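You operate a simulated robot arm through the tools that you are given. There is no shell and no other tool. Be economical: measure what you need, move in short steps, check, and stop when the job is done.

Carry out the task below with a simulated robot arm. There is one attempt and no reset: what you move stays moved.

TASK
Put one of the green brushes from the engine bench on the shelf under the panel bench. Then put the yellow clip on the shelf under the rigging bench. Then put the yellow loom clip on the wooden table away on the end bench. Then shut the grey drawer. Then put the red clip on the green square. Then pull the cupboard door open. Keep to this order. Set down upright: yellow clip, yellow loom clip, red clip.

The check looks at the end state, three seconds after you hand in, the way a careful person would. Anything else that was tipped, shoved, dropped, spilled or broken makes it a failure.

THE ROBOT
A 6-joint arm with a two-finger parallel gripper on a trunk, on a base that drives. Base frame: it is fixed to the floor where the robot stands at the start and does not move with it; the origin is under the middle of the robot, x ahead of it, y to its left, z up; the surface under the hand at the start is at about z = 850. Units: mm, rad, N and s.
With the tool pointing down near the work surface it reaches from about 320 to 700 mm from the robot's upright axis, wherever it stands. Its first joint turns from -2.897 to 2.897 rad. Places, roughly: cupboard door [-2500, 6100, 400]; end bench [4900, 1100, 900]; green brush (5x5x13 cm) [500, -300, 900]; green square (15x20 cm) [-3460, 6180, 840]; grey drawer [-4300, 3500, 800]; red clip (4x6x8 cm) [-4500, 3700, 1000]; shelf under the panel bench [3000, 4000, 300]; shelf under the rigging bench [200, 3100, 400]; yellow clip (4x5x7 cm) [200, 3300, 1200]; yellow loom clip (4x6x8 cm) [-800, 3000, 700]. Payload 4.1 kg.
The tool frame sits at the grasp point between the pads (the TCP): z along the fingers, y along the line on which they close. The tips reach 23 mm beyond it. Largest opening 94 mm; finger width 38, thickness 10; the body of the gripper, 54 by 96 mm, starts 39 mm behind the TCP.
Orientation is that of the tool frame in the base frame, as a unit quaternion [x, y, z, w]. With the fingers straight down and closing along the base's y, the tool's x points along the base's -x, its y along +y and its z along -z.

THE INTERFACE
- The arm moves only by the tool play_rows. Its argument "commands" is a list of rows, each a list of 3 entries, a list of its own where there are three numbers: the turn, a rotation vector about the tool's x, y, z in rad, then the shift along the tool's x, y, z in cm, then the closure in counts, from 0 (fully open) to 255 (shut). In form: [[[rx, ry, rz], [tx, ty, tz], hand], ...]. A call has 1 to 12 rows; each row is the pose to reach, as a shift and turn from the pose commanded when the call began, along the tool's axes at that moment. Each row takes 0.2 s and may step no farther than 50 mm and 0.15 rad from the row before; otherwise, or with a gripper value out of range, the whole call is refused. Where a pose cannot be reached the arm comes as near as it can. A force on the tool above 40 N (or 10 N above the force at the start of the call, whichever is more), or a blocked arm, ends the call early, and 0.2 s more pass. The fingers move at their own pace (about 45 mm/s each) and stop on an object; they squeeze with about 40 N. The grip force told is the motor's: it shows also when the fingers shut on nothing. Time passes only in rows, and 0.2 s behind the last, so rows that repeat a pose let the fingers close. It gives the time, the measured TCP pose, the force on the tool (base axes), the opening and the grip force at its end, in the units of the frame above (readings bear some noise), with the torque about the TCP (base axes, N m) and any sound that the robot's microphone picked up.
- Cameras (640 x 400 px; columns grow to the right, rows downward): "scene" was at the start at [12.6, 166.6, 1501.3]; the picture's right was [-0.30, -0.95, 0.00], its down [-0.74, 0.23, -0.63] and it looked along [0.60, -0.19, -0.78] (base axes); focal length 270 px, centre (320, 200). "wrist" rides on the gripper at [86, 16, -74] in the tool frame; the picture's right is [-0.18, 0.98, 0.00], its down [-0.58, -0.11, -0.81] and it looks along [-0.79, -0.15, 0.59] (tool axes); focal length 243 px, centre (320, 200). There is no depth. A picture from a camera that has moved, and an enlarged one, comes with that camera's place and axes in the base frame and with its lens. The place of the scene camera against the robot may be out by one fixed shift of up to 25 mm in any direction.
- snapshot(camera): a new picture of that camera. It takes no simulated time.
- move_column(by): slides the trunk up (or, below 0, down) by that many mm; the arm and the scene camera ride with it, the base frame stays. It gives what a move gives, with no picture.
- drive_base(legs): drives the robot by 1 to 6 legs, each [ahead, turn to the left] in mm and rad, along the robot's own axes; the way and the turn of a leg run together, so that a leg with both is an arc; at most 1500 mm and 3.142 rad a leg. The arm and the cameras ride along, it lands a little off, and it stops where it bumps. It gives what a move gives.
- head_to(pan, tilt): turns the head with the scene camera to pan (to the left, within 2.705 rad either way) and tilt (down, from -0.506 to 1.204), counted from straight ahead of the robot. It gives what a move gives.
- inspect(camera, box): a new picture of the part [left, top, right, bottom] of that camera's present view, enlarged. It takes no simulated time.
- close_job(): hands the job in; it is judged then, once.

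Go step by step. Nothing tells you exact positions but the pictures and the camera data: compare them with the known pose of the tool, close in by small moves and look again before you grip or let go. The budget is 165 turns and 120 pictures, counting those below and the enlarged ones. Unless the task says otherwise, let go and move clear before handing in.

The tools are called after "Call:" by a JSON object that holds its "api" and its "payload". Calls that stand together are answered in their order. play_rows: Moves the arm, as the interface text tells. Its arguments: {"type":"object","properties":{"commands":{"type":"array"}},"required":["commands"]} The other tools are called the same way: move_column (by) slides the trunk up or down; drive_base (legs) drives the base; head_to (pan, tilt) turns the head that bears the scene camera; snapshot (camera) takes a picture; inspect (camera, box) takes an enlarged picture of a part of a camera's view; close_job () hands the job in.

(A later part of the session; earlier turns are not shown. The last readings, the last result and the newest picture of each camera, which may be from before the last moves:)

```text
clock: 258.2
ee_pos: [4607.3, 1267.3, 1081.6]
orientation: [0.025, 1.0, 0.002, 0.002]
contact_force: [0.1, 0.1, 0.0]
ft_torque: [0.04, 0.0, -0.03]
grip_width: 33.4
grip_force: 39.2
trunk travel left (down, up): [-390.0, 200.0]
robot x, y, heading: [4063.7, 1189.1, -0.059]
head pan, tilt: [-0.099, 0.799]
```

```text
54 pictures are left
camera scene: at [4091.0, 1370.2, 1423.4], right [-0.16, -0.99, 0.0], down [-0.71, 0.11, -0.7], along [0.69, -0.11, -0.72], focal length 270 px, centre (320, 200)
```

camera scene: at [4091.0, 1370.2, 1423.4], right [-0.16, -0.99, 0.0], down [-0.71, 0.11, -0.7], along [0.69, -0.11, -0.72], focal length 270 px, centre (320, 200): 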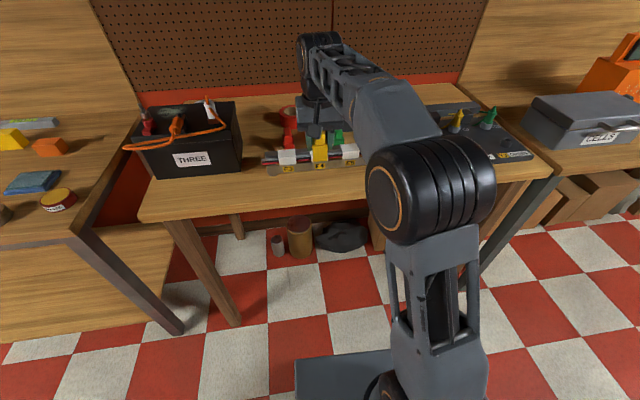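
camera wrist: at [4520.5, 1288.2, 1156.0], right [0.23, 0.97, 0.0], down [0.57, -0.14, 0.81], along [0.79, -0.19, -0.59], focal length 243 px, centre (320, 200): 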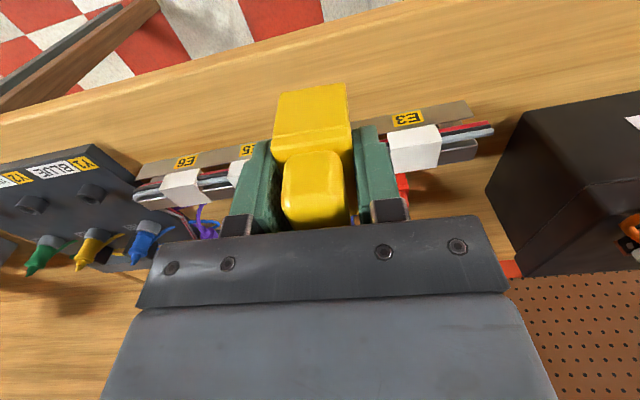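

The free strip in front of the loom spans x≈4600–4709. I centre the clip at x≈4652 and lower it to z 985.

Call:
{"api": "play_rows", "payload": {"commands": [[[0, 0, 0], [-2.2, 0.2, 0], 255], [[0, 0, 0], [-4.5, 0.4, 0], 255], [[0, 0, 0], [-4.5, 0.4, 4], 255], [[0, 0, 0], [-4.5, 0.4, 7.5], 255], [[0, 0, 0], [-4.5, 0.4, 9.6], 255], [[0, 0, 0], [-4.5, 0.4, 9.6], 255]]}}

Call:
{"api": "snapshot", "payload": {"camera": "wrist"}}

Call:
{"api": "inspect", "payload": {"camera": "scene", "box": [220, 80, 460, 230]}}

```text
clock: 259.6
ee_pos: [4651.8, 1270.2, 984.6]
orientation: [0.026, 1.0, 0.003, 0.002]
contact_force: [0.5, 0.4, 0.2]
ft_torque: [-0.01, -0.02, 0.04]
grip_width: 33.1
grip_force: 40.1
trunk travel left (down, up): [-390.0, 200.0]
robot x, y, heading: [4061.2, 1189.6, -0.057]
head pan, tilt: [-0.099, 0.799]
```

```text
53 pictures are left
camera wrist: at [4566.4, 1290.6, 1058.7], right [0.23, 0.97, 0.0], down [0.57, -0.14, 0.81], along [0.79, -0.19, -0.59], focal length 243 px, centre (320, 200)
```

wrist: 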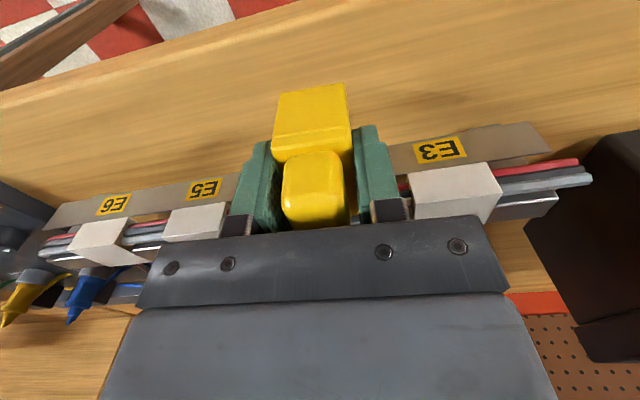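

```text
2.67 times, centred on (340, 155) of scene
camera zoom: at [4091.1, 1370.2, 1423.3], right [-0.16, -0.99, 0.0], down [-0.71, 0.11, -0.7], along [0.69, -0.11, -0.72], focal length 721 px, centre (267, 320)
```

zoom: 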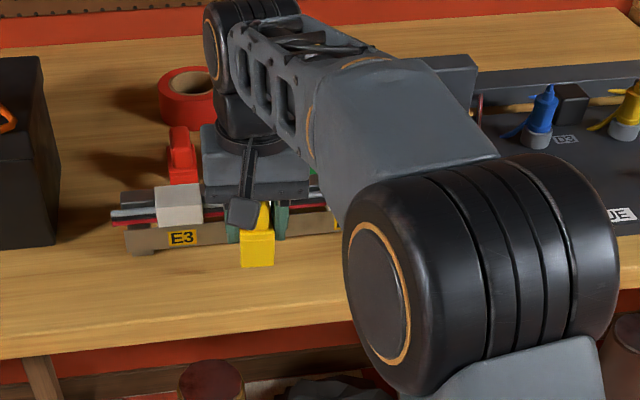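

Good alignment: the clip is between the bench edge (≈4607) and the loom (≈4720). I lower in slow 2 mm steps.

Call:
{"api": "play_rows", "payload": {"commands": [[[0, 0, 0], [-0.3, 0, 0.6], 255], [[0, 0, 0], [-0.5, 0, 1.2], 255], [[0, 0, 0], [-0.5, 0, 1.6], 255], [[0, 0, 0], [-0.5, 0, 1.9], 255], [[0, 0, 0], [-0.5, 0, 2.2], 255], [[0, 0, 0], [-0.5, 0, 2.4], 255], [[0, 0, 0], [-0.5, 0, 2.6], 255], [[0, 0, 0], [-0.5, 0, 2.8], 255], [[0, 0, 0], [-0.5, 0, 3], 255], [[0, 0, 0], [-0.5, 0, 3.2], 255], [[0, 0, 0], [-0.5, 0, 3.2], 255]]}}

```text
clock: 262.0
ee_pos: [4656.5, 1269.8, 953.7]
orientation: [0.025, 1.0, 0.002, 0.001]
contact_force: [0.0, 0.1, 0.2]
ft_torque: [0.0, -0.01, -0.01]
grip_width: 33.4
grip_force: 40.1
trunk travel left (down, up): [-390.0, 200.0]
robot x, y, heading: [4061.3, 1191.1, -0.059]
head pan, tilt: [-0.099, 0.799]
```

Call:
{"api": "play_rows", "payload": {"commands": [[[0, 0, 0], [0, 0, 0.2], 255], [[0, 0, 0], [0, 0, 0.4], 255], [[0, 0, 0], [0, 0, 0.6], 255], [[0, 0, 0], [0, 0, 0.8], 255], [[0, 0, 0], [0, 0, 1.0], 255], [[0, 0, 0], [0, 0, 1.2], 255], [[0, 0, 0], [0, 0, 1.4], 255], [[0, 0, 0], [0, 0, 1.6], 255], [[0, 0, 0], [0, 0, 1.6], 255]]}}

Call:
{"api": "snapshot", "payload": {"camera": "wrist"}}

```text
clock: 264.0
ee_pos: [4658.5, 1269.5, 941.4]
orientation: [0.025, 1.0, 0.003, 0.005]
contact_force: [4.5, 1.1, 32.7]
ft_torque: [-0.06, 0.1, 0.02]
grip_width: 33.4
grip_force: 40.4
trunk travel left (down, up): [-390.0, 200.0]
robot x, y, heading: [4061.5, 1189.3, -0.058]
head pan, tilt: [-0.099, 0.799]
```

```text
51 pictures are left
camera wrist: at [4570.0, 1290.3, 1014.9], right [0.23, 0.97, 0.01], down [0.57, -0.14, 0.81], along [0.79, -0.18, -0.58], focal length 243 px, centre (320, 200)
```

wrist: 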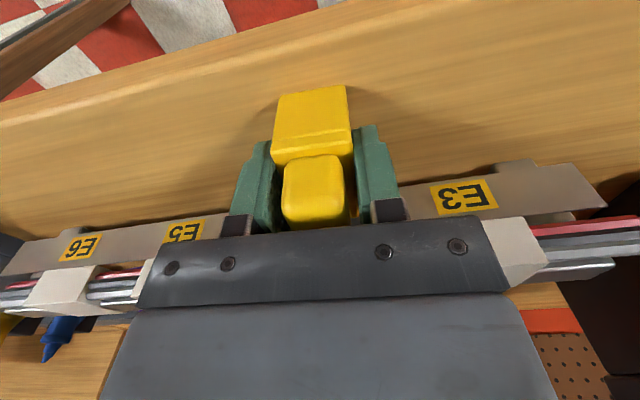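

Touchdown at about z 943. I ease up 4 mm to unload, open, and rise straight up.

Call:
{"api": "play_rows", "payload": {"commands": [[[0, 0, 0], [0, 0, -0.3], 255], [[0, 0, 0], [0, 0, -0.3], 0], [[0, 0, 0], [0, 0, -0.3], 0], [[0, 0, 0], [0, 0, -0.3], 0], [[0, 0, 0], [0, 0, -0.3], 0], [[0, 0, 0], [0, 0, -0.3], 0], [[0, 0, 0], [0, 0, -0.3], 0], [[0, 0, 0], [0, 0, -3], 0], [[0, 0, 0], [0, 0, -7], 0], [[0, 0, 0], [0.5, 0, -11.5], 0], [[0, 0, 0], [1, 0, -16], 0], [[0, 0, 0], [1, 0, -16], 0]]}}

Call:
{"api": "move_column", "payload": {"by": 150}}

Call:
{"api": "snapshot", "payload": {"camera": "wrist"}}

Call:
{"api": "inspect", "payload": {"camera": "scene", "box": [220, 100, 460, 250]}}

```text
clock: 266.6
ee_pos: [4645.6, 1268.7, 1098.4]
orientation: [0.025, 1.0, 0.002, 0.001]
contact_force: [-0.7, 0.4, -0.2]
ft_torque: [0.0, 0.02, -0.02]
grip_width: 94.1
grip_force: 0.1
trunk travel left (down, up): [-390.0, 200.0]
robot x, y, heading: [4059.4, 1192.3, -0.056]
head pan, tilt: [-0.099, 0.799]
```

```text
clock: 268.4
ee_pos: [4646.7, 1268.7, 1248.7]
orientation: [0.026, 1.0, 0.002, 0.002]
contact_force: [0.1, 0.5, 1.1]
ft_torque: [-0.02, 0.05, 0.02]
grip_width: 94.1
grip_force: 0.0
trunk travel left (down, up): [-540.0, 50.0]
robot x, y, heading: [4060.4, 1191.5, -0.054]
head pan, tilt: [-0.099, 0.799]
```

```text
50 pictures are left
camera wrist: at [4560.4, 1289.7, 1322.1], right [0.23, 0.97, 0.0], down [0.57, -0.14, 0.81], along [0.79, -0.19, -0.59], focal length 243 px, centre (320, 200)
```

wrist: 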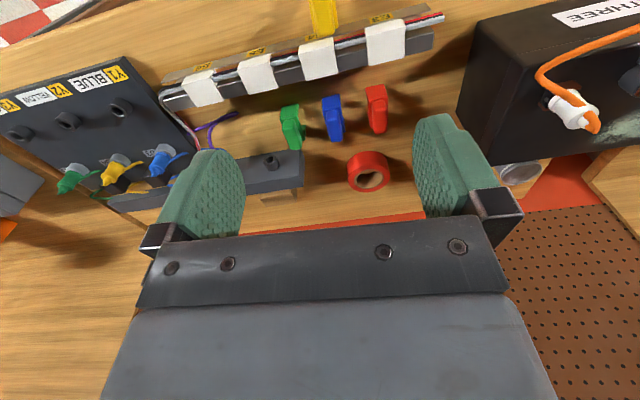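

```text
2.67 times, centred on (340, 175) of scene
camera zoom: at [4091.1, 1370.3, 1573.3], right [-0.16, -0.99, 0.0], down [-0.71, 0.11, -0.7], along [0.69, -0.11, -0.72], focal length 721 px, centre (267, 267)
```

zoom: 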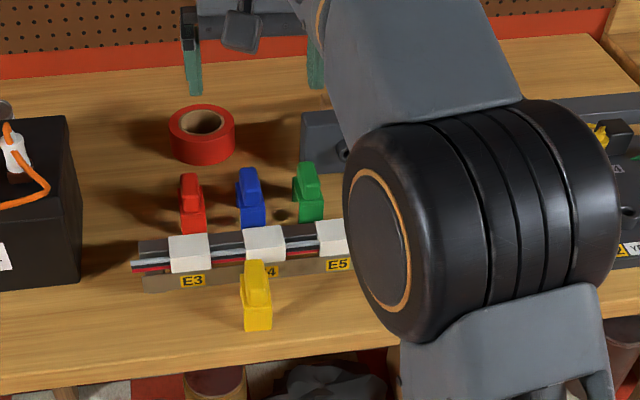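

The clip stands upright on the bench, but the other loom clips stand in a row behind the loom (x≈4846, y 1162/1246/1328). To put it away properly I'd rather set it in that row, left of the red one (y≈1411, 135 mm of room). I drive 130 mm closer and line up over the clip again.

Call:
{"api": "drive_base", "payload": {"legs": [[130, 0]]}}

Call:
{"api": "play_rows", "payload": {"commands": [[[0, 0, 0], [4, 0.3, 0], 0], [[0, 0, 0], [8, 0.6, 0], 0], [[0, 0, 0], [12, 0.7, 0], 0], [[0, 0, 0], [15, 0.7, 0], 0], [[0, 0, 0], [17, 0.7, 0], 0], [[0, 0, 0], [17, 0.7, 0], 0]]}}

Call:
{"api": "snapshot", "payload": {"camera": "wrist"}}

```text
clock: 269.7
ee_pos: [4777.2, 1260.7, 1246.5]
orientation: [0.025, 1.0, 0.002, 0.0]
contact_force: [0.4, 0.0, 0.1]
ft_torque: [-0.01, 0.0, 0.05]
grip_width: 94.0
grip_force: 0.0
trunk travel left (down, up): [-540.0, 50.0]
robot x, y, heading: [4191.1, 1185.2, -0.054]
head pan, tilt: [-0.099, 0.799]
```

```text
clock: 271.1
ee_pos: [4606.6, 1278.4, 1249.1]
orientation: [0.024, 1.0, 0.001, 0.002]
contact_force: [0.1, 0.7, 0.0]
ft_torque: [-0.01, 0.02, 0.01]
grip_width: 94.0
grip_force: 0.1
trunk travel left (down, up): [-540.0, 50.0]
robot x, y, heading: [4189.8, 1184.2, -0.055]
head pan, tilt: [-0.099, 0.799]
```

```text
48 pictures are left
camera wrist: at [4520.4, 1298.4, 1322.4], right [0.23, 0.97, 0.0], down [0.57, -0.14, 0.81], along [0.79, -0.18, -0.59], focal length 243 px, centre (320, 200)
```

wrist: 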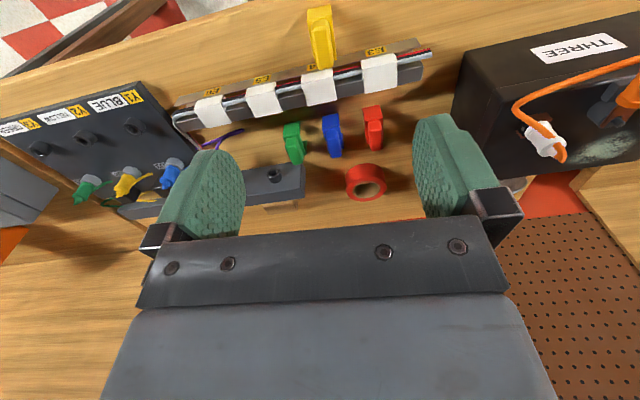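

Call:
{"api": "play_rows", "payload": {"commands": [[[0, 0, 0], [-3, -0.3, 2], 0], [[0, 0, 0], [-5.1, -0.5, 6], 0], [[0, 0, 0], [-5.1, -0.5, 10.5], 0], [[0, 0, 0], [-5.1, -0.5, 15], 0], [[0, 0, 0], [-5.1, -0.5, 19.5], 0], [[0, 0, 0], [-5.1, -0.5, 23], 0], [[0, 0, 0], [-5.1, -0.5, 23], 0]]}}

Call:
{"api": "snapshot", "payload": {"camera": "wrist"}}

```text
clock: 272.7
ee_pos: [4657.1, 1270.9, 1017.5]
orientation: [0.024, 1.0, 0.001, 0.001]
contact_force: [0.6, -1.0, 0.5]
ft_torque: [0.02, 0.01, -0.05]
grip_width: 94.0
grip_force: 0.2
trunk travel left (down, up): [-540.0, 50.0]
robot x, y, heading: [4191.9, 1183.6, -0.061]
head pan, tilt: [-0.099, 0.799]
```

```text
47 pictures are left
camera wrist: at [4571.5, 1291.9, 1091.2], right [0.23, 0.97, 0.0], down [0.57, -0.14, 0.81], along [0.79, -0.18, -0.59], focal length 243 px, centre (320, 200)
```

wrist: 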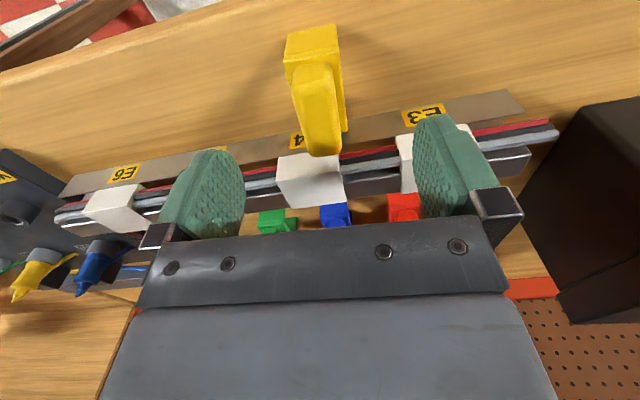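

Aligned over the clip. I descend 74 mm, grip, and lift.

Call:
{"api": "play_rows", "payload": {"commands": [[[0, 0, 0], [0, 0, 4], 0], [[0, 0, 0], [0, 0, 6.5], 0], [[0, 0, 0], [0, 0, 7.2], 0], [[0, 0, 0], [0, 0, 7.2], 255], [[0, 0, 0], [0, 0, 7.2], 255], [[0, 0, 0], [0, 0, 7.2], 255], [[0, 0, 0], [0, 0, 7.2], 255], [[0, 0, 0], [0, 0, 7.2], 255], [[0, 0, 0], [0, 0, 5], 255], [[0, 0, 0], [0, 0, 1], 255], [[0, 0, 0], [0, 0, -4], 255], [[0, 0, 0], [0, 0, -8], 255]]}}

Call:
{"api": "play_rows", "payload": {"commands": [[[0, 0, 0], [-2.5, 2.5, -1], 255], [[0, 0, 0], [-5.5, 5.5, -2], 255], [[0, 0, 0], [-8.5, 8.5, -2], 255], [[0, 0, 0], [-11.5, 11.5, -2], 255], [[0, 0, 0], [-14.5, 14.5, -2], 255], [[0, 0, 0], [-18, 15.4, -2], 255], [[0, 0, 0], [-18, 15.4, -2], 255]]}}

Call:
{"api": "snapshot", "payload": {"camera": "wrist"}}

Call:
{"api": "snapshot", "payload": {"camera": "scene"}}

```text
clock: 275.3
ee_pos: [4658.3, 1269.9, 1098.1]
orientation: [0.025, 1.0, 0.002, 0.002]
contact_force: [-0.8, -0.1, -0.8]
ft_torque: [-0.01, 0.0, -0.01]
grip_width: 33.2
grip_force: 39.8
trunk travel left (down, up): [-540.0, 50.0]
robot x, y, heading: [4187.5, 1180.1, -0.057]
head pan, tilt: [-0.099, 0.799]
```

```text
clock: 276.9
ee_pos: [4834.5, 1413.4, 1114.1]
orientation: [0.024, 1.0, 0.0, 0.001]
contact_force: [0.6, -0.6, -1.1]
ft_torque: [-0.03, 0.04, 0.04]
grip_width: 33.5
grip_force: 40.1
out of reach, approached as far as the arm can: row 6, 7
trunk travel left (down, up): [-540.0, 50.0]
robot x, y, heading: [4188.9, 1182.8, -0.054]
head pan, tilt: [-0.099, 0.799]
```

```text
46 pictures are left
camera wrist: at [4749.3, 1432.8, 1187.5], right [0.23, 0.97, 0.0], down [0.58, -0.14, 0.81], along [0.78, -0.19, -0.59], focal length 243 px, centre (320, 200)
```

wrist: 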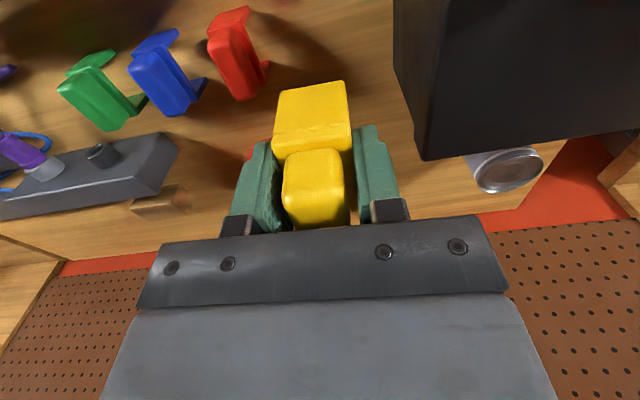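

```text
45 pictures are left
camera scene: at [4222.3, 1363.8, 1573.2], right [-0.15, -0.99, 0.0], down [-0.71, 0.11, -0.7], along [0.69, -0.11, -0.72], focal length 270 px, centre (320, 200)
```

scene: 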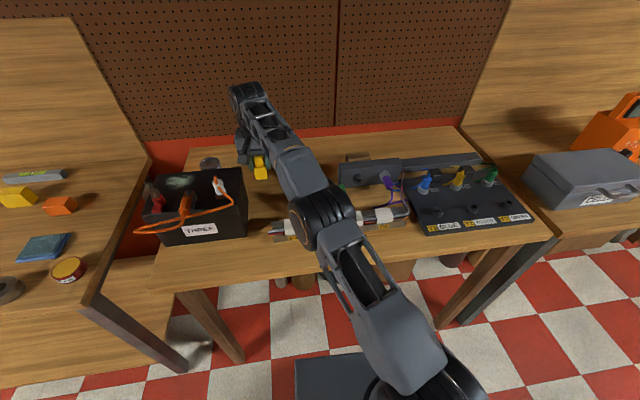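

The free spot between the red clip (y≈1326) and the battery box (edge ≈1460–1485) is right below. I'm at the limit of reach, so I retract 50 mm and drive 50 mm closer, centring at y≈1403.

Call:
{"api": "play_rows", "payload": {"commands": [[[0, 0, 0], [2, -0.5, 0], 255], [[0, 0, 0], [4, -1, 0], 255], [[0, 0, 0], [6.5, -1, 0], 255], [[0, 0, 0], [6.5, -1, 0], 255]]}}

Call:
{"api": "drive_base", "payload": {"legs": [[60, 0]]}}

Call:
{"api": "snapshot", "payload": {"camera": "wrist"}}

```text
clock: 277.9
ee_pos: [4768.1, 1403.6, 1114.0]
orientation: [0.024, 1.0, 0.002, 0.002]
contact_force: [0.2, 0.8, 0.2]
ft_torque: [0.0, 0.03, 0.02]
grip_width: 33.4
grip_force: 40.1
trunk travel left (down, up): [-540.0, 50.0]
robot x, y, heading: [4191.0, 1184.7, -0.053]
head pan, tilt: [-0.099, 0.799]
```

```text
clock: 278.8
ee_pos: [4829.8, 1402.8, 1114.2]
orientation: [0.025, 1.0, 0.002, 0.001]
contact_force: [0.8, 0.3, -1.0]
ft_torque: [-0.01, 0.03, -0.02]
grip_width: 33.1
grip_force: 40.2
trunk travel left (down, up): [-540.0, 50.0]
robot x, y, heading: [4252.5, 1179.9, -0.054]
head pan, tilt: [-0.099, 0.799]
```

```text
44 pictures are left
camera wrist: at [4743.5, 1422.2, 1188.3], right [0.23, 0.97, 0.0], down [0.57, -0.14, 0.81], along [0.79, -0.18, -0.59], focal length 243 px, centre (320, 200)
```

wrist: 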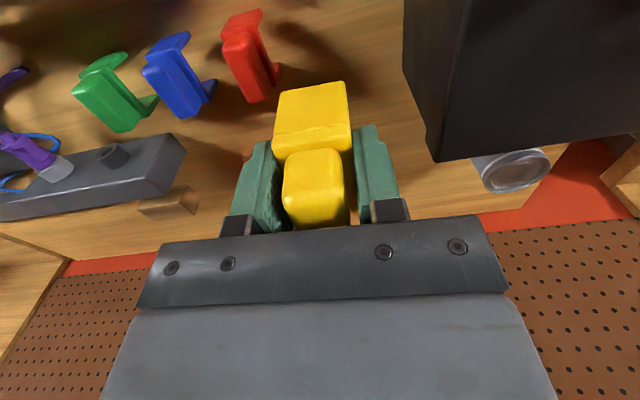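

Position is good. I descend to z≈958, then slowly to contact near 943.

Call:
{"api": "play_rows", "payload": {"commands": [[[0, 0, 0], [-0.6, 0, 4], 255], [[0, 0, 0], [-0.6, 0, 8], 255], [[0, 0, 0], [-0.6, 0, 12], 255], [[0, 0, 0], [-0.6, 0, 14.5], 255], [[0, 0, 0], [-0.6, 0, 15.5], 255], [[0, 0, 0], [-0.6, 0, 16], 255], [[0, 0, 0], [-0.6, 0, 16.3], 255], [[0, 0, 0], [-0.6, 0, 16.6], 255], [[0, 0, 0], [-0.6, 0, 16.8], 255], [[0, 0, 0], [-0.6, 0, 17.0], 255], [[0, 0, 0], [-0.6, 0, 17.2], 255], [[0, 0, 0], [-0.6, 0, 17.2], 255]]}}

Call:
{"api": "snapshot", "payload": {"camera": "wrist"}}

```text
clock: 281.4
ee_pos: [4834.7, 1402.1, 945.3]
orientation: [0.024, 1.0, 0.003, 0.004]
contact_force: [-0.2, -0.4, 17.8]
ft_torque: [-0.14, 0.21, 0.02]
grip_width: 33.6
grip_force: 40.3
trunk travel left (down, up): [-540.0, 50.0]
robot x, y, heading: [4250.0, 1179.8, -0.054]
head pan, tilt: [-0.099, 0.799]
```

```text
43 pictures are left
camera wrist: at [4748.6, 1422.3, 1018.7], right [0.23, 0.97, 0.01], down [0.57, -0.14, 0.81], along [0.79, -0.18, -0.59], focal length 243 px, centre (320, 200)
```

wrist: 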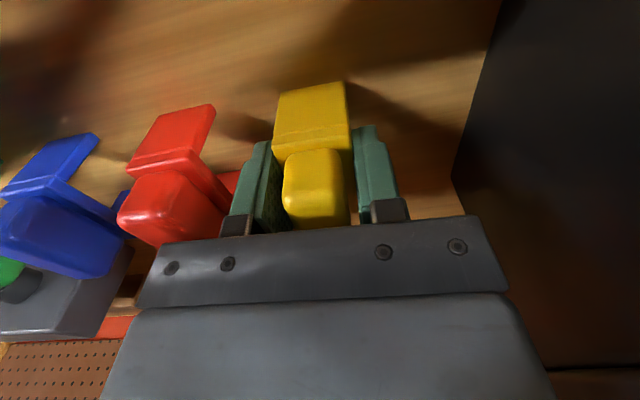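

Contact (18 N), level. I open only to about 52 mm to stay clear of the red clip, and rise.

Call:
{"api": "play_rows", "payload": {"commands": [[[0, 0, 0], [0, 0, -0.1], 255], [[0, 0, 0], [0, 0, -0.1], 114], [[0, 0, 0], [0, 0, -0.1], 114], [[0, 0, 0], [0, 0, -0.1], 114], [[0, 0, 0], [0, 0, -0.1], 114], [[0, 0, 0], [0, 0, -2], 114], [[0, 0, 0], [0, 0, -5], 114], [[0, 0, 0], [0, 0, -9], 114], [[0, 0, 0], [0, 0, -13], 114], [[0, 0, 0], [1, 0, -17], 114], [[0, 0, 0], [3, 0, -20], 114], [[0, 0, 0], [3, 0, -20], 114]]}}

Call:
{"api": "snapshot", "payload": {"camera": "wrist"}}

```text
clock: 284.0
ee_pos: [4805.0, 1402.1, 1143.6]
orientation: [0.025, 1.0, 0.002, 0.002]
contact_force: [0.0, -0.6, 0.3]
ft_torque: [-0.03, -0.01, 0.01]
grip_width: 52.3
grip_force: 0.1
trunk travel left (down, up): [-540.0, 50.0]
robot x, y, heading: [4251.9, 1178.9, -0.057]
head pan, tilt: [-0.099, 0.799]
```

```text
42 pictures are left
camera wrist: at [4718.5, 1423.1, 1217.4], right [0.23, 0.97, 0.0], down [0.57, -0.14, 0.81], along [0.79, -0.18, -0.59], focal length 243 px, centre (320, 200)
```

wrist: 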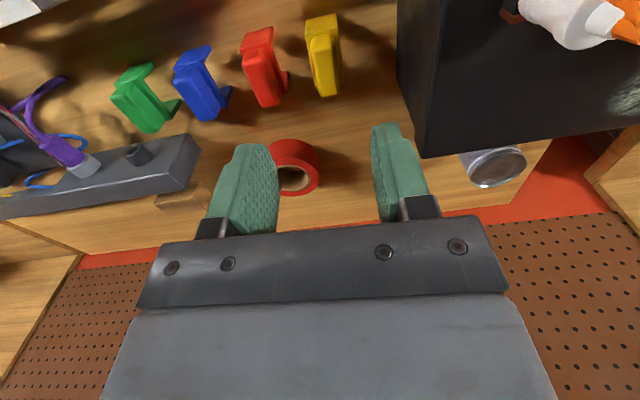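

The yellow loom clip stands in line with the red, blue and green ones. Next is the grey drawer in the west: I retract, back away, lower the head, and drive back west.

Call:
{"api": "play_rows", "payload": {"commands": [[[0, 0, 0], [2.5, -3, 0], 0], [[0, 0, 0], [5, -6, 0], 0], [[0, 0, 0], [7.5, -9, 0], 0], [[0, 0, 0], [10, -12, 0], 0], [[0, 0, 0], [12.5, -15, 0], 0], [[0, 0, 0], [13, -18, 0], 0], [[0, 0, 0], [13, -18, 0], 0]]}}

Call:
{"api": "drive_base", "payload": {"legs": [[-400, 0], [0, 3.14], [1500, 0], [1500, 0], [509, 0], [0, -0.729]]}}

Call:
{"api": "move_column", "payload": {"by": -220}}

Call:
{"api": "drive_base", "payload": {"legs": [[1344, 0], [0, 0.6]]}}

Call:
{"api": "head_to", "payload": {"pan": -0.1, "tilt": 0.25}}

Call:
{"api": "snapshot", "payload": {"camera": "scene"}}

```text
clock: 285.6
ee_pos: [4666.2, 1229.1, 1140.8]
orientation: [0.024, 1.0, 0.002, 0.003]
contact_force: [0.0, 0.3, -0.8]
ft_torque: [0.01, 0.03, 0.01]
grip_width: 94.1
grip_force: 0.0
trunk travel left (down, up): [-540.0, 50.0]
robot x, y, heading: [4249.6, 1180.1, -0.059]
head pan, tilt: [-0.099, 0.799]
```

```text
clock: 314.1
ee_pos: [-16.3, 1591.5, 1140.8]
orientation: [0.929, -0.371, -0.002, 0.0]
contact_force: [0.5, -0.4, 0.2]
ft_torque: [0.02, 0.0, 0.03]
grip_width: 93.8
grip_force: 0.1
trunk travel left (down, up): [-540.0, 50.0]
robot x, y, heading: [329.7, 1356.7, 2.377]
head pan, tilt: [-0.099, 0.799]
```

```text
clock: 316.4
ee_pos: [-17.6, 1591.1, 921.9]
orientation: [0.929, -0.37, -0.002, 0.001]
contact_force: [-0.4, 1.2, -0.8]
ft_torque: [0.0, 0.01, -0.01]
grip_width: 93.8
grip_force: 0.1
trunk travel left (down, up): [-320.0, 270.0]
robot x, y, heading: [330.8, 1355.6, 2.372]
head pan, tilt: [-0.099, 0.799]
```

```text
clock: 324.9
ee_pos: [-1068.7, 2289.7, 920.6]
orientation: [0.997, -0.078, -0.002, 0.002]
contact_force: [0.3, -0.3, 0.3]
ft_torque: [-0.01, 0.01, 0.0]
grip_width: 93.9
grip_force: 0.0
trunk travel left (down, up): [-320.0, 270.0]
robot x, y, heading: [-650.4, 2296.7, 2.981]
head pan, tilt: [-0.099, 0.799]
```

```text
clock: 325.8
ee_pos: [-1069.7, 2289.3, 921.5]
orientation: [0.997, -0.079, -0.002, 0.001]
contact_force: [-0.3, 0.5, -0.2]
ft_torque: [0.04, -0.01, 0.02]
grip_width: 94.1
grip_force: 0.1
trunk travel left (down, up): [-320.0, 270.0]
robot x, y, heading: [-654.6, 2294.4, 2.979]
head pan, tilt: [-0.099, 0.25]
```

```text
41 pictures are left
camera scene: at [-709.2, 2168.1, 1402.3], right [0.26, 0.97, 0.0], down [0.24, -0.06, -0.97], along [-0.94, 0.25, -0.25], focal length 270 px, centre (320, 200)
```

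scene: 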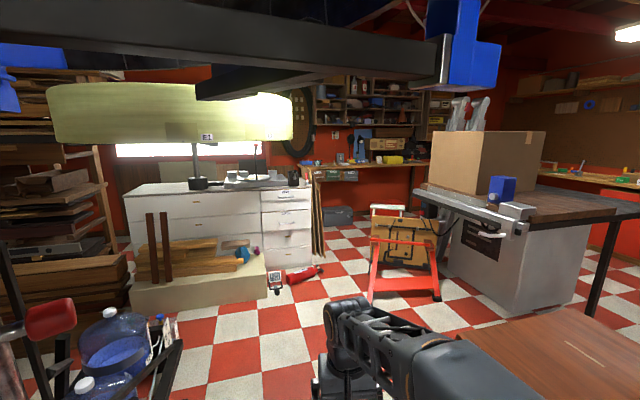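

The grey drawers are in the back corner bench at about pixel (335,175). I zoom in there.

Call:
{"api": "inspect", "payload": {"camera": "scene", "box": [290, 130, 450, 230]}}

```text
4.00 times, centred on (370, 180) of scene
camera zoom: at [-709.2, 2168.1, 1402.3], right [0.26, 0.97, 0.0], down [0.24, -0.06, -0.97], along [-0.94, 0.25, -0.25], focal length 1082 px, centre (120, 280)
```

zoom: 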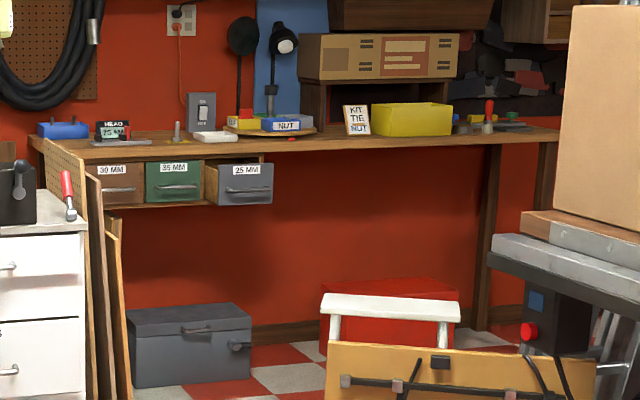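

The open grey "25 MM" drawer front is at about (-4110, 3510), under the corner bench. A red stand and a fire extinguisher narrow the way, so I go to about (-2250, 2400) first and look again.

Call:
{"api": "drive_base", "payload": {"legs": [[0, 0.096], [1500, 0], [100, 0], [0, -0.6]]}}

Call:
{"api": "move_column", "payload": {"by": 150}}

Call:
{"api": "head_to", "payload": {"pan": 0.1, "tilt": 0.6}}

Call:
{"api": "snapshot", "payload": {"camera": "scene"}}

```text
clock: 336.2
ee_pos: [-2613.3, 2605.2, 921.9]
orientation: [0.945, -0.326, -0.003, 0.001]
contact_force: [0.5, 0.4, 0.2]
ft_torque: [-0.03, 0.0, 0.0]
grip_width: 94.0
grip_force: 0.0
trunk travel left (down, up): [-320.0, 270.0]
robot x, y, heading: [-2248.2, 2403.4, 2.471]
head pan, tilt: [-0.099, 0.25]
```

```text
clock: 337.9
ee_pos: [-2612.8, 2604.1, 1071.4]
orientation: [0.945, -0.326, -0.002, 0.002]
contact_force: [0.8, -0.2, 0.3]
ft_torque: [0.01, -0.03, 0.0]
grip_width: 93.9
grip_force: 0.1
trunk travel left (down, up): [-470.0, 120.0]
robot x, y, heading: [-2247.6, 2407.5, 2.471]
head pan, tilt: [-0.099, 0.25]
```

```text
clock: 338.7
ee_pos: [-2613.7, 2604.6, 1071.1]
orientation: [0.945, -0.327, -0.003, 0.001]
contact_force: [0.6, 0.0, 0.5]
ft_torque: [-0.02, 0.01, 0.01]
grip_width: 94.1
grip_force: 0.0
trunk travel left (down, up): [-470.0, 120.0]
robot x, y, heading: [-2242.9, 2402.0, 2.473]
head pan, tilt: [0.099, 0.6]
```

```text
39 pictures are left
camera scene: at [-2377.9, 2308.6, 1520.3], right [0.54, 0.84, 0.0], down [0.47, -0.31, -0.83], along [-0.69, 0.45, -0.56], focal length 270 px, centre (320, 200)
```

scene: 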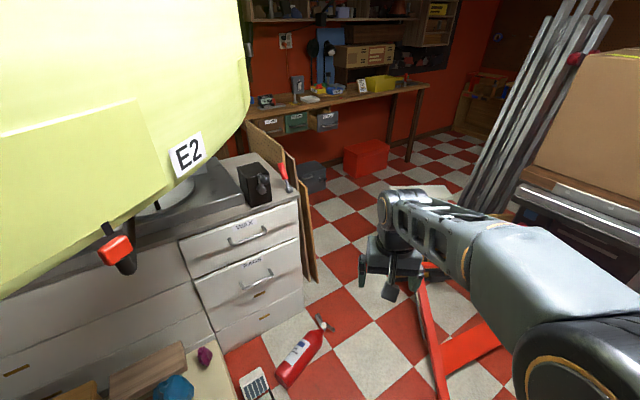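

The extinguisher and red stand frame the passage. I use the wrist camera, which looks ahead past the arm, to judge the gap.

Call:
{"api": "snapshot", "payload": {"camera": "wrist"}}

```text
38 pictures are left
camera wrist: at [-2556.1, 2538.8, 1144.9], right [-0.75, -0.66, 0.0], down [-0.39, 0.45, 0.81], along [-0.53, 0.61, -0.59], focal length 243 px, centre (320, 200)
```

wrist: 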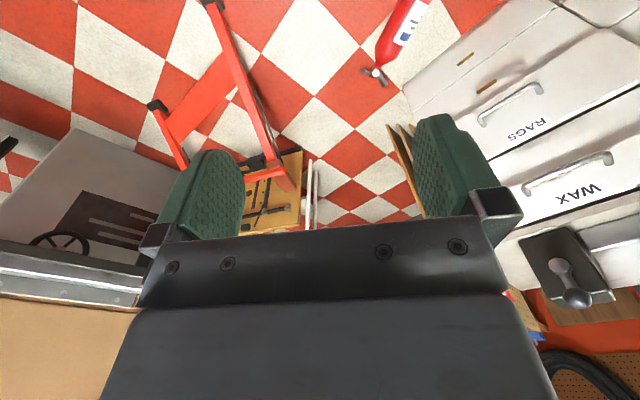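

The gap by the extinguisher is only about as wide as my base, so I take the other way: east of the saw table and round through the north aisle, which I need later anyway. I lower the head and drive there in stages.

Call:
{"api": "move_column", "payload": {"by": -200}}

Call:
{"api": "drive_base", "payload": {"legs": [[0, -2.093], [534, 0], [0, 1.193], [850, 0], [0, -0.45]]}}

Call:
{"api": "head_to", "payload": {"pan": 0.5, "tilt": 0.4}}

Call:
{"api": "snapshot", "payload": {"camera": "scene"}}

```text
clock: 340.9
ee_pos: [-2614.8, 2604.5, 870.2]
orientation: [0.945, -0.327, -0.002, 0.001]
contact_force: [-0.5, 0.6, -0.4]
ft_torque: [-0.01, 0.0, 0.0]
grip_width: 94.1
grip_force: 0.0
trunk travel left (down, up): [-270.0, 320.0]
robot x, y, heading: [-2246.6, 2405.4, 2.472]
head pan, tilt: [0.099, 0.6]
```

```text
clock: 354.8
ee_pos: [-1779.6, 3561.3, 872.5]
orientation: [-0.706, 0.708, -0.008, -0.01]
contact_force: [3.4, -13.6, 8.6]
ft_torque: [0.79, 0.12, 0.71]
grip_width: 92.7
grip_force: 0.0
trunk travel left (down, up): [-270.0, 320.0]
robot x, y, heading: [-1719.3, 3153.1, 1.532]
head pan, tilt: [0.099, 0.6]
stopped in leg 4: the force on the tool passed its limit at 135 N (the readings are from after the stop); the commanded pose is now the measured one
```

```text
clock: 355.7
ee_pos: [-1778.8, 3561.3, 871.7]
orientation: [-0.706, 0.709, -0.008, -0.009]
contact_force: [4.8, -18.5, 10.8]
ft_torque: [1.04, 0.08, 1.07]
grip_width: 92.9
grip_force: 0.1
trunk travel left (down, up): [-270.0, 320.0]
robot x, y, heading: [-1721.3, 3155.8, 1.532]
head pan, tilt: [0.499, 0.4]
```

```text
37 pictures are left
camera scene: at [-1929.4, 3205.5, 1338.6], right [0.9, 0.45, 0.0], down [0.17, -0.35, -0.92], along [-0.41, 0.83, -0.39], focal length 270 px, centre (320, 200)
```

scene: 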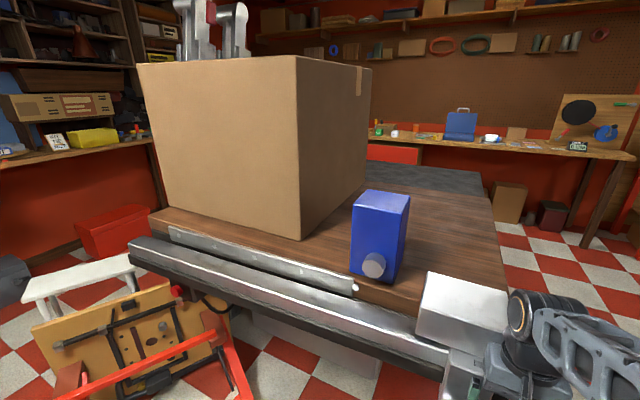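

My hand bumped the saw's fence end; the saw reaches further south-east than I thought. I back off at once and look at what was touched.

Call:
{"api": "drive_base", "payload": {"legs": [[-220, 0]]}}

Call:
{"api": "head_to", "payload": {"pan": 0.1, "tilt": 0.5}}

Call:
{"api": "snapshot", "payload": {"camera": "scene"}}

```text
clock: 357.4
ee_pos: [-1786.0, 3342.1, 869.8]
orientation: [-0.706, 0.708, -0.008, -0.011]
contact_force: [-0.3, 0.2, 0.4]
ft_torque: [0.01, 0.04, -0.02]
grip_width: 93.9
grip_force: 0.1
trunk travel left (down, up): [-270.0, 320.0]
robot x, y, heading: [-1731.3, 2932.0, 1.533]
head pan, tilt: [0.499, 0.4]
```

```text
clock: 358.2
ee_pos: [-1785.9, 3340.9, 870.9]
orientation: [-0.705, 0.709, -0.008, -0.009]
contact_force: [0.4, 0.3, 0.0]
ft_torque: [0.01, -0.03, 0.01]
grip_width: 94.0
grip_force: 0.0
trunk travel left (down, up): [-270.0, 320.0]
robot x, y, heading: [-1727.0, 2934.6, 1.531]
head pan, tilt: [0.099, 0.499]
```

```text
36 pictures are left
camera scene: at [-1902.6, 2994.7, 1329.3], right [1.0, 0.06, 0.0], down [0.03, -0.48, -0.88], along [-0.06, 0.88, -0.48], focal length 270 px, centre (320, 200)
```

scene: 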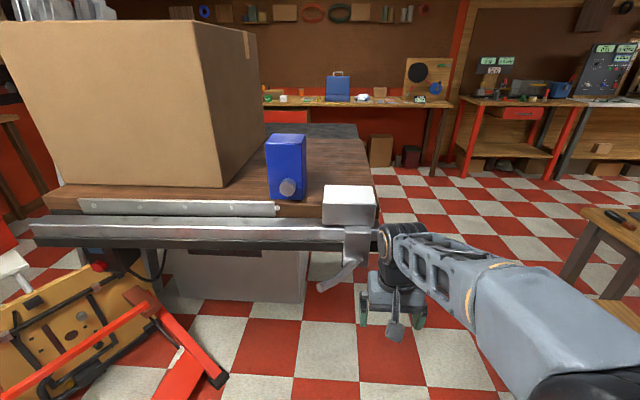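

The fence and saw look unmoved. The squeeze there is too tight, so I take the long safe way round: east past the rigging bench and then along the north aisle.

Call:
{"api": "drive_base", "payload": {"legs": [[-530, 0], [0, -1.55], [1150, 0], [0, -0.725], [1224, 0], [0, 1.389]]}}

Call:
{"api": "drive_base", "payload": {"legs": [[1500, 0], [0, 0.927], [1500, 0], [900, 0], [0, 1.571]]}}

Call:
{"api": "head_to", "payload": {"pan": 0.0, "tilt": 0.3}}

Call:
{"api": "snapshot", "payload": {"camera": "scene"}}

```text
clock: 381.6
ee_pos: [572.9, 1848.0, 871.0]
orientation: [-0.321, 0.947, -0.003, -0.011]
contact_force: [-0.6, -1.0, -0.3]
ft_torque: [0.06, -0.03, 0.02]
grip_width: 94.0
grip_force: 0.1
trunk travel left (down, up): [-270.0, 320.0]
robot x, y, heading: [289.9, 1553.5, 0.621]
head pan, tilt: [0.099, 0.499]
```

```text
clock: 406.7
ee_pos: [1150.8, 4767.6, 870.7]
orientation: [1.0, 0.007, 0.012, 0.001]
contact_force: [-0.3, -0.8, 0.8]
ft_torque: [-0.02, -0.01, 0.0]
grip_width: 94.3
grip_force: 0.0
trunk travel left (down, up): [-270.0, 320.0]
robot x, y, heading: [1559.3, 4831.6, 3.12]
head pan, tilt: [0.099, 0.499]
```

```text
clock: 407.4
ee_pos: [1152.4, 4768.9, 870.1]
orientation: [1.0, 0.007, 0.013, 0.001]
contact_force: [-0.5, -0.2, -0.2]
ft_torque: [0.0, -0.01, 0.0]
grip_width: 93.8
grip_force: 0.0
trunk travel left (down, up): [-270.0, 320.0]
robot x, y, heading: [1554.0, 4837.0, 3.123]
head pan, tilt: [0.0, 0.3]
```

```text
35 pictures are left
camera scene: at [1520.6, 4692.0, 1347.6], right [0.02, 1.0, 0.0], down [0.3, 0.0, -0.96], along [-0.95, 0.02, -0.3], focal length 270 px, centre (320, 200)
```

scene: 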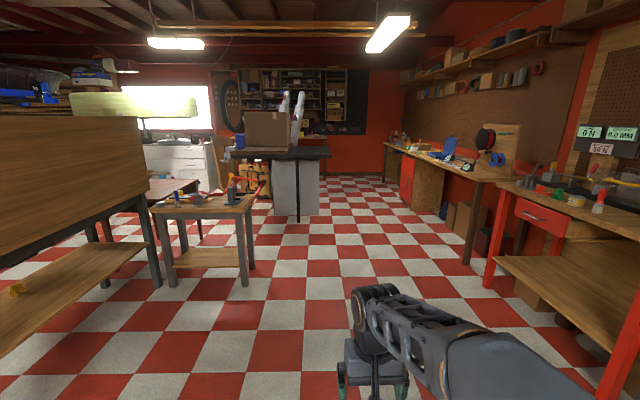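

The north aisle is open between the saw (back ≈ y 4870) and the wall benches (≈ y 5800). I drive west along y≈5330.

Call:
{"api": "drive_base", "payload": {"legs": [[0, -0.207], [1200, 0], [1010, 0], [0, 0.226], [1500, 0], [500, 0]]}}

Call:
{"api": "move_column", "payload": {"by": 200}}

Call:
{"api": "head_to", "payload": {"pan": 0.35, "tilt": 0.4}}

Call:
{"api": "snapshot", "payload": {"camera": "scene"}}

Call:
{"api": "head_to", "payload": {"pan": -0.9, "tilt": 0.5}}

Call:
{"api": "snapshot", "payload": {"camera": "scene"}}

```text
clock: 429.4
ee_pos: [-2989.4, 5176.4, 872.2]
orientation: [0.999, 0.031, 0.012, 0.0]
contact_force: [0.3, 0.5, -0.6]
ft_torque: [0.01, 0.0, 0.0]
grip_width: 94.1
grip_force: 0.1
trunk travel left (down, up): [-270.0, 320.0]
robot x, y, heading: [-2584.9, 5262.2, -3.113]
head pan, tilt: [0.0, 0.3]
```

```text
clock: 431.6
ee_pos: [-2988.6, 5176.7, 1069.5]
orientation: [0.999, 0.03, 0.013, 0.0]
contact_force: [-0.3, -0.3, -0.3]
ft_torque: [-0.02, 0.03, 0.0]
grip_width: 94.2
grip_force: 0.1
trunk travel left (down, up): [-470.0, 120.0]
robot x, y, heading: [-2588.2, 5261.8, -3.114]
head pan, tilt: [0.0, 0.3]
```

```text
clock: 432.4
ee_pos: [-2989.3, 5176.8, 1071.4]
orientation: [0.999, 0.031, 0.013, 0.001]
contact_force: [0.0, 0.2, 0.8]
ft_torque: [0.05, 0.0, -0.01]
grip_width: 94.1
grip_force: 0.1
trunk travel left (down, up): [-470.0, 120.0]
robot x, y, heading: [-2588.9, 5263.7, -3.11]
head pan, tilt: [0.351, 0.4]
```

```text
34 pictures are left
camera scene: at [-2608.9, 5085.4, 1538.5], right [-0.37, 0.93, 0.0], down [0.36, 0.14, -0.92], along [-0.86, -0.34, -0.39], focal length 270 px, centre (320, 200)
```

scene: 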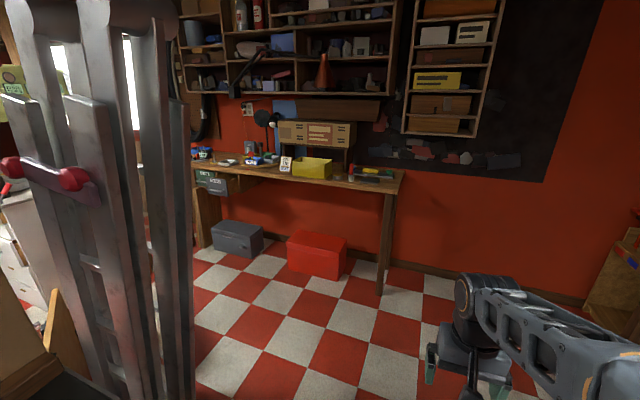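

```text
clock: 433.8
ee_pos: [-2989.3, 5176.3, 1070.7]
orientation: [0.999, 0.031, 0.012, 0.0]
contact_force: [0.5, 0.0, -0.5]
ft_torque: [-0.01, -0.02, 0.01]
grip_width: 94.1
grip_force: 0.0
trunk travel left (down, up): [-470.0, 120.0]
robot x, y, heading: [-2588.0, 5256.5, -3.11]
head pan, tilt: [-0.901, 0.499]
```

```text
33 pictures are left
camera scene: at [-2581.3, 5189.3, 1529.3], right [0.77, 0.64, 0.0], down [0.31, -0.37, -0.88], along [-0.56, 0.67, -0.48], focal length 270 px, centre (320, 200)
```

scene: 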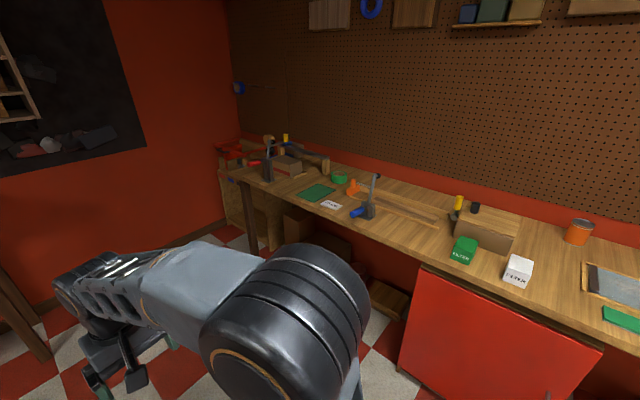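

The ladders stand close on my left, and the drawer bench is beyond them along the west wall; the green square is on the north-west bench. I continue west to x≈-3640, turn south to y≈3900, then face the drawer bench.

Call:
{"api": "drive_base", "payload": {"legs": [[1050, 0], [0, 1.54], [1300, 0], [0, -1.57]]}}

Call:
{"api": "head_to", "payload": {"pan": 0.3, "tilt": 0.6}}

Call:
{"api": "snapshot", "payload": {"camera": "scene"}}

```text
clock: 452.9
ee_pos: [-4072.0, 3871.0, 1071.0]
orientation: [1.0, 0.007, 0.013, 0.001]
contact_force: [-0.3, -0.2, -0.5]
ft_torque: [0.0, 0.0, -0.05]
grip_width: 93.9
grip_force: 0.1
trunk travel left (down, up): [-470.0, 120.0]
robot x, y, heading: [-3661.6, 3936.8, 3.12]
head pan, tilt: [-0.901, 0.499]
```

```text
clock: 454.3
ee_pos: [-4074.1, 3870.3, 1069.5]
orientation: [1.0, 0.006, 0.013, 0.0]
contact_force: [0.7, -0.9, -0.5]
ft_torque: [-0.02, 0.01, 0.02]
grip_width: 94.0
grip_force: 0.1
trunk travel left (down, up): [-470.0, 120.0]
robot x, y, heading: [-3666.6, 3935.6, 3.124]
head pan, tilt: [0.3, 0.6]
```

```text
32 pictures are left
camera scene: at [-3695.7, 3766.7, 1520.2], right [-0.28, 0.96, 0.0], down [0.54, 0.16, -0.83], along [-0.79, -0.23, -0.56], focal length 270 px, centre (320, 200)
```

scene: 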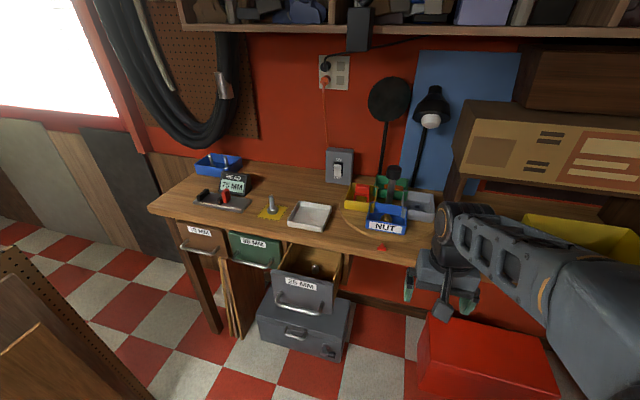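

The grey "25 MM" drawer stands open by about 130 mm, its front at about (-4220, 3550, z 650–840). I zoom in on the bins to find the red clip, and then shift south in front of the drawer.

Call:
{"api": "inspect", "payload": {"camera": "scene", "box": [190, 150, 450, 330]}}

Call:
{"api": "drive_base", "payload": {"legs": [[0, 1.571], [320, 0], [0, -1.571]]}}

```text
2.22 times, centred on (320, 240) of scene
camera zoom: at [-3695.7, 3766.7, 1520.2], right [-0.28, 0.96, 0.0], down [0.54, 0.16, -0.83], along [-0.79, -0.23, -0.56], focal length 601 px, centre (320, 111)
```

zoom: 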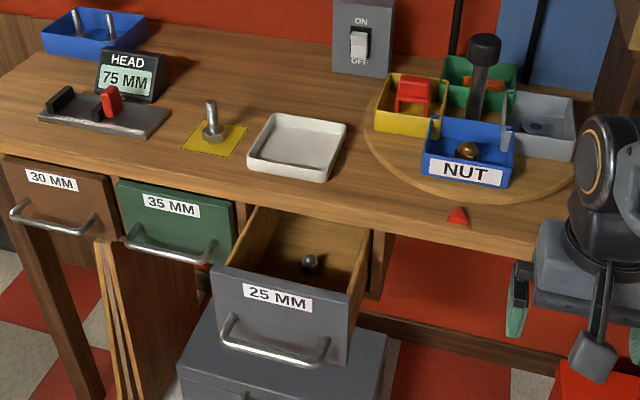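

```text
clock: 464.1
ee_pos: [-4083.7, 3556.2, 1070.1]
orientation: [1.0, 0.003, 0.012, 0.0]
contact_force: [0.4, 0.2, -0.5]
ft_torque: [0.0, 0.01, -0.01]
grip_width: 93.8
grip_force: 0.0
trunk travel left (down, up): [-470.0, 120.0]
robot x, y, heading: [-3679.5, 3617.6, 3.114]
head pan, tilt: [0.3, 0.6]
```

The red clip sits in the yellow bin on the turntable. First the drawer: I lower the trunk, close the fingers and tilt them forward to push with the tips at z≈780.

Call:
{"api": "move_column", "payload": {"by": -290}}

Call:
{"api": "play_rows", "payload": {"commands": [[[0, -0.134, 0], [-0.6, 0, 0], 255], [[0, -0.268, 0], [-1.2, 0, 0], 255], [[0, -0.4, 0], [-1.8, 0, 0], 255], [[0, -0.534, 0], [-2.4, 0, 0], 255], [[0, -0.668, 0], [-3, 0, 0], 255], [[0, -0.785, 0], [-3.6, 0, 0], 255], [[0, -0.785, 0], [-3.6, 0, 0], 255], [[0, -0.785, 0], [-3.6, 0, 0], 255], [[0, -0.785, 0], [-3.6, 0, 0], 255]]}}

Call:
{"api": "snapshot", "payload": {"camera": "wrist"}}

Call:
{"api": "snapshot", "payload": {"camera": "scene"}}

```text
clock: 467.0
ee_pos: [-4081.8, 3555.1, 780.6]
orientation: [1.0, 0.002, 0.014, 0.0]
contact_force: [0.3, 0.9, 0.8]
ft_torque: [-0.04, 0.0, -0.04]
grip_width: 94.2
grip_force: 0.0
trunk travel left (down, up): [-180.0, 410.0]
robot x, y, heading: [-3676.6, 3621.6, 3.112]
head pan, tilt: [0.3, 0.6]
```

```text
clock: 469.0
ee_pos: [-4117.8, 3555.3, 779.6]
orientation: [0.928, 0.002, -0.372, 0.002]
contact_force: [0.4, -0.3, -1.0]
ft_torque: [0.01, -0.08, 0.0]
grip_width: 0.0
grip_force: 40.2
trunk travel left (down, up): [-180.0, 410.0]
robot x, y, heading: [-3675.5, 3617.0, 3.116]
head pan, tilt: [0.3, 0.6]
```

```text
30 pictures are left
camera wrist: at [-4004.5, 3539.6, 773.5], right [-0.13, -0.98, 0.13], down [0.13, 0.11, 0.98], along [-0.98, 0.14, 0.12], focal length 243 px, centre (320, 200)
```

wrist: 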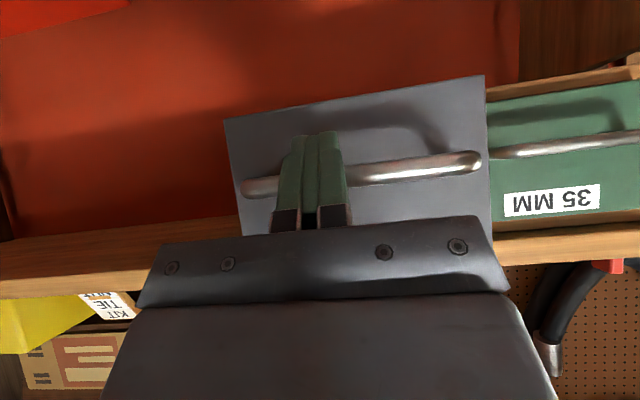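

```text
29 pictures are left
camera scene: at [-3706.0, 3448.4, 1230.2], right [-0.27, 0.96, 0.0], down [0.54, 0.15, -0.83], along [-0.79, -0.22, -0.56], focal length 270 px, centre (320, 200)
```

scene: 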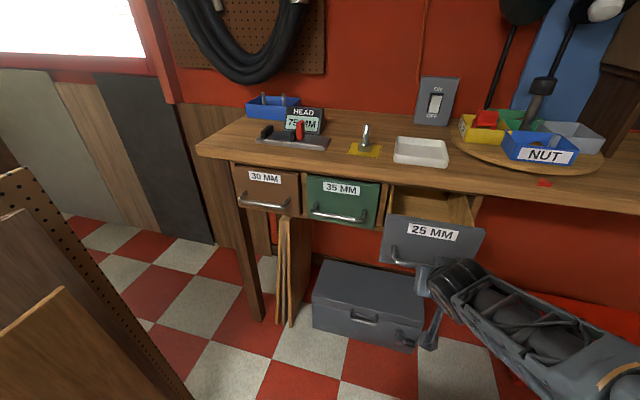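

The handle is right at my tip height (z≈773), so I raise to about z 815, between handle and bench top, and push the front straight in.

Call:
{"api": "play_rows", "payload": {"commands": [[[0, 0, 0], [-2.5, 0.8, -2.5], 255], [[0, 0, 0], [-4.6, 1.5, -0.4], 255], [[0, 0, 0], [-6.7, 1.5, 1.8], 255], [[0, 0, 0], [-7.8, 1.5, 2.9], 255], [[0, 0, 0], [-8.8, 1.5, 3.9], 255], [[0, 0, 0], [-9.8, 1.5, 5], 255], [[0, 0, 0], [-10.8, 1.5, 6], 255], [[0, 0, 0], [-11.8, 1.5, 7], 255], [[0, 0, 0], [-12.8, 1.5, 8], 255], [[0, 0, 0], [-13.8, 1.5, 9], 255]]}}

Call:
{"api": "snapshot", "payload": {"camera": "wrist"}}

Call:
{"api": "snapshot", "payload": {"camera": "scene"}}

```text
clock: 471.1
ee_pos: [-4265.1, 3539.8, 811.3]
orientation: [0.929, 0.002, -0.37, 0.001]
contact_force: [24.5, 2.1, 14.8]
ft_torque: [0.14, -0.6, -0.06]
grip_width: 0.0
grip_force: 40.1
trunk travel left (down, up): [-180.0, 410.0]
robot x, y, heading: [-3675.5, 3618.0, 3.117]
head pan, tilt: [0.3, 0.6]
stopped in row 10: the force on the tool passed its limit at 46 N (the readings are from after the stop); the commanded pose is now the measured one
```

```text
28 pictures are left
camera wrist: at [-4151.0, 3523.8, 806.4], right [-0.13, -0.98, 0.13], down [0.13, 0.11, 0.98], along [-0.98, 0.15, 0.12], focal length 243 px, centre (320, 200)
```

wrist: 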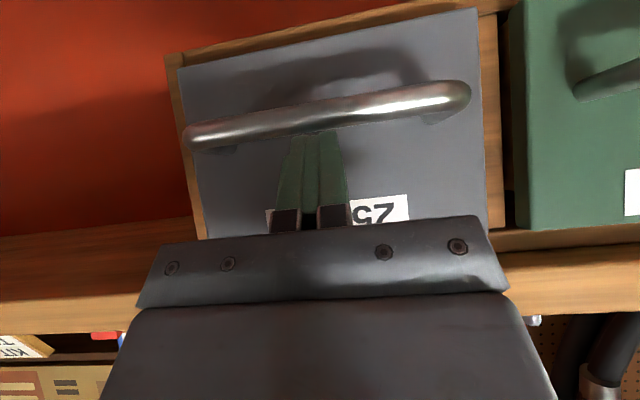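

```text
27 pictures are left
camera scene: at [-3702.3, 3448.8, 1230.3], right [-0.27, 0.96, 0.0], down [0.54, 0.15, -0.83], along [-0.8, -0.22, -0.56], focal length 270 px, centre (320, 200)
```

scene: 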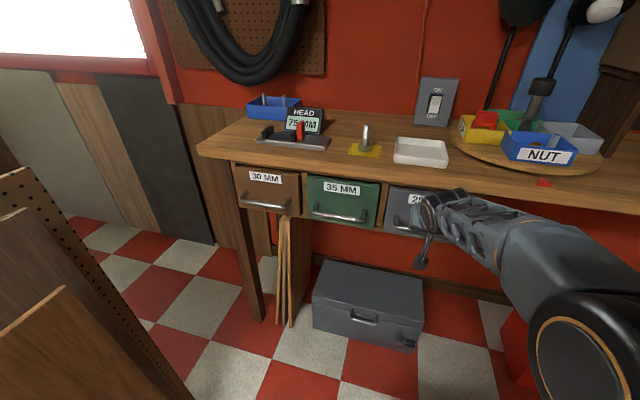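

It seems nearly or fully shut (46 N stop). I push once more gently to confirm the stop, and compare with the closed drawers.

Call:
{"api": "play_rows", "payload": {"commands": [[[0, 0, 0], [-0.35, 0, 0.35], 255], [[0, 0, 0], [-0.7, 0, 0.7], 255], [[0, 0, 0], [-1.0, 0, 1.0], 255], [[0, 0, 0], [-1.3, 0, 1.3], 255], [[0, 0, 0], [-1.3, 0, 1.3], 255]]}}

Call:
{"api": "inspect", "payload": {"camera": "scene", "box": [220, 140, 480, 260]}}

```text
clock: 471.4
ee_pos: [-4265.4, 3539.1, 812.2]
orientation: [0.93, 0.001, -0.368, 0.001]
contact_force: [24.4, 2.3, 12.7]
ft_torque: [0.14, -0.57, -0.02]
grip_width: 0.0
grip_force: 40.3
trunk travel left (down, up): [-180.0, 410.0]
robot x, y, heading: [-3676.9, 3617.6, 3.114]
head pan, tilt: [0.3, 0.6]
stopped in row 1: the force on the tool passed its limit at 46 N (the readings are from after the stop); the commanded pose is now the measured one
```

```text
2.46 times, centred on (350, 200) of scene
camera zoom: at [-3702.0, 3448.8, 1230.3], right [-0.27, 0.96, 0.0], down [0.54, 0.15, -0.83], along [-0.8, -0.22, -0.56], focal length 666 px, centre (246, 200)
```

zoom: 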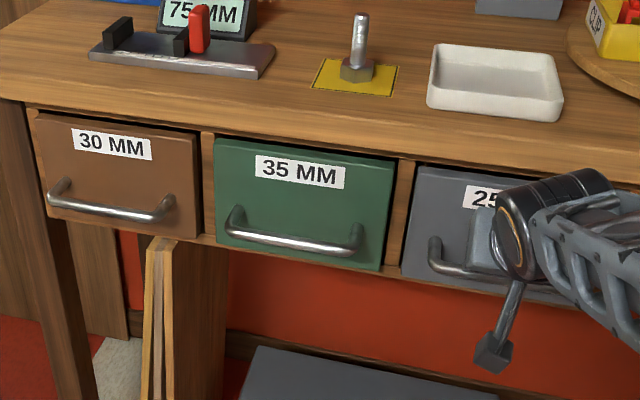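

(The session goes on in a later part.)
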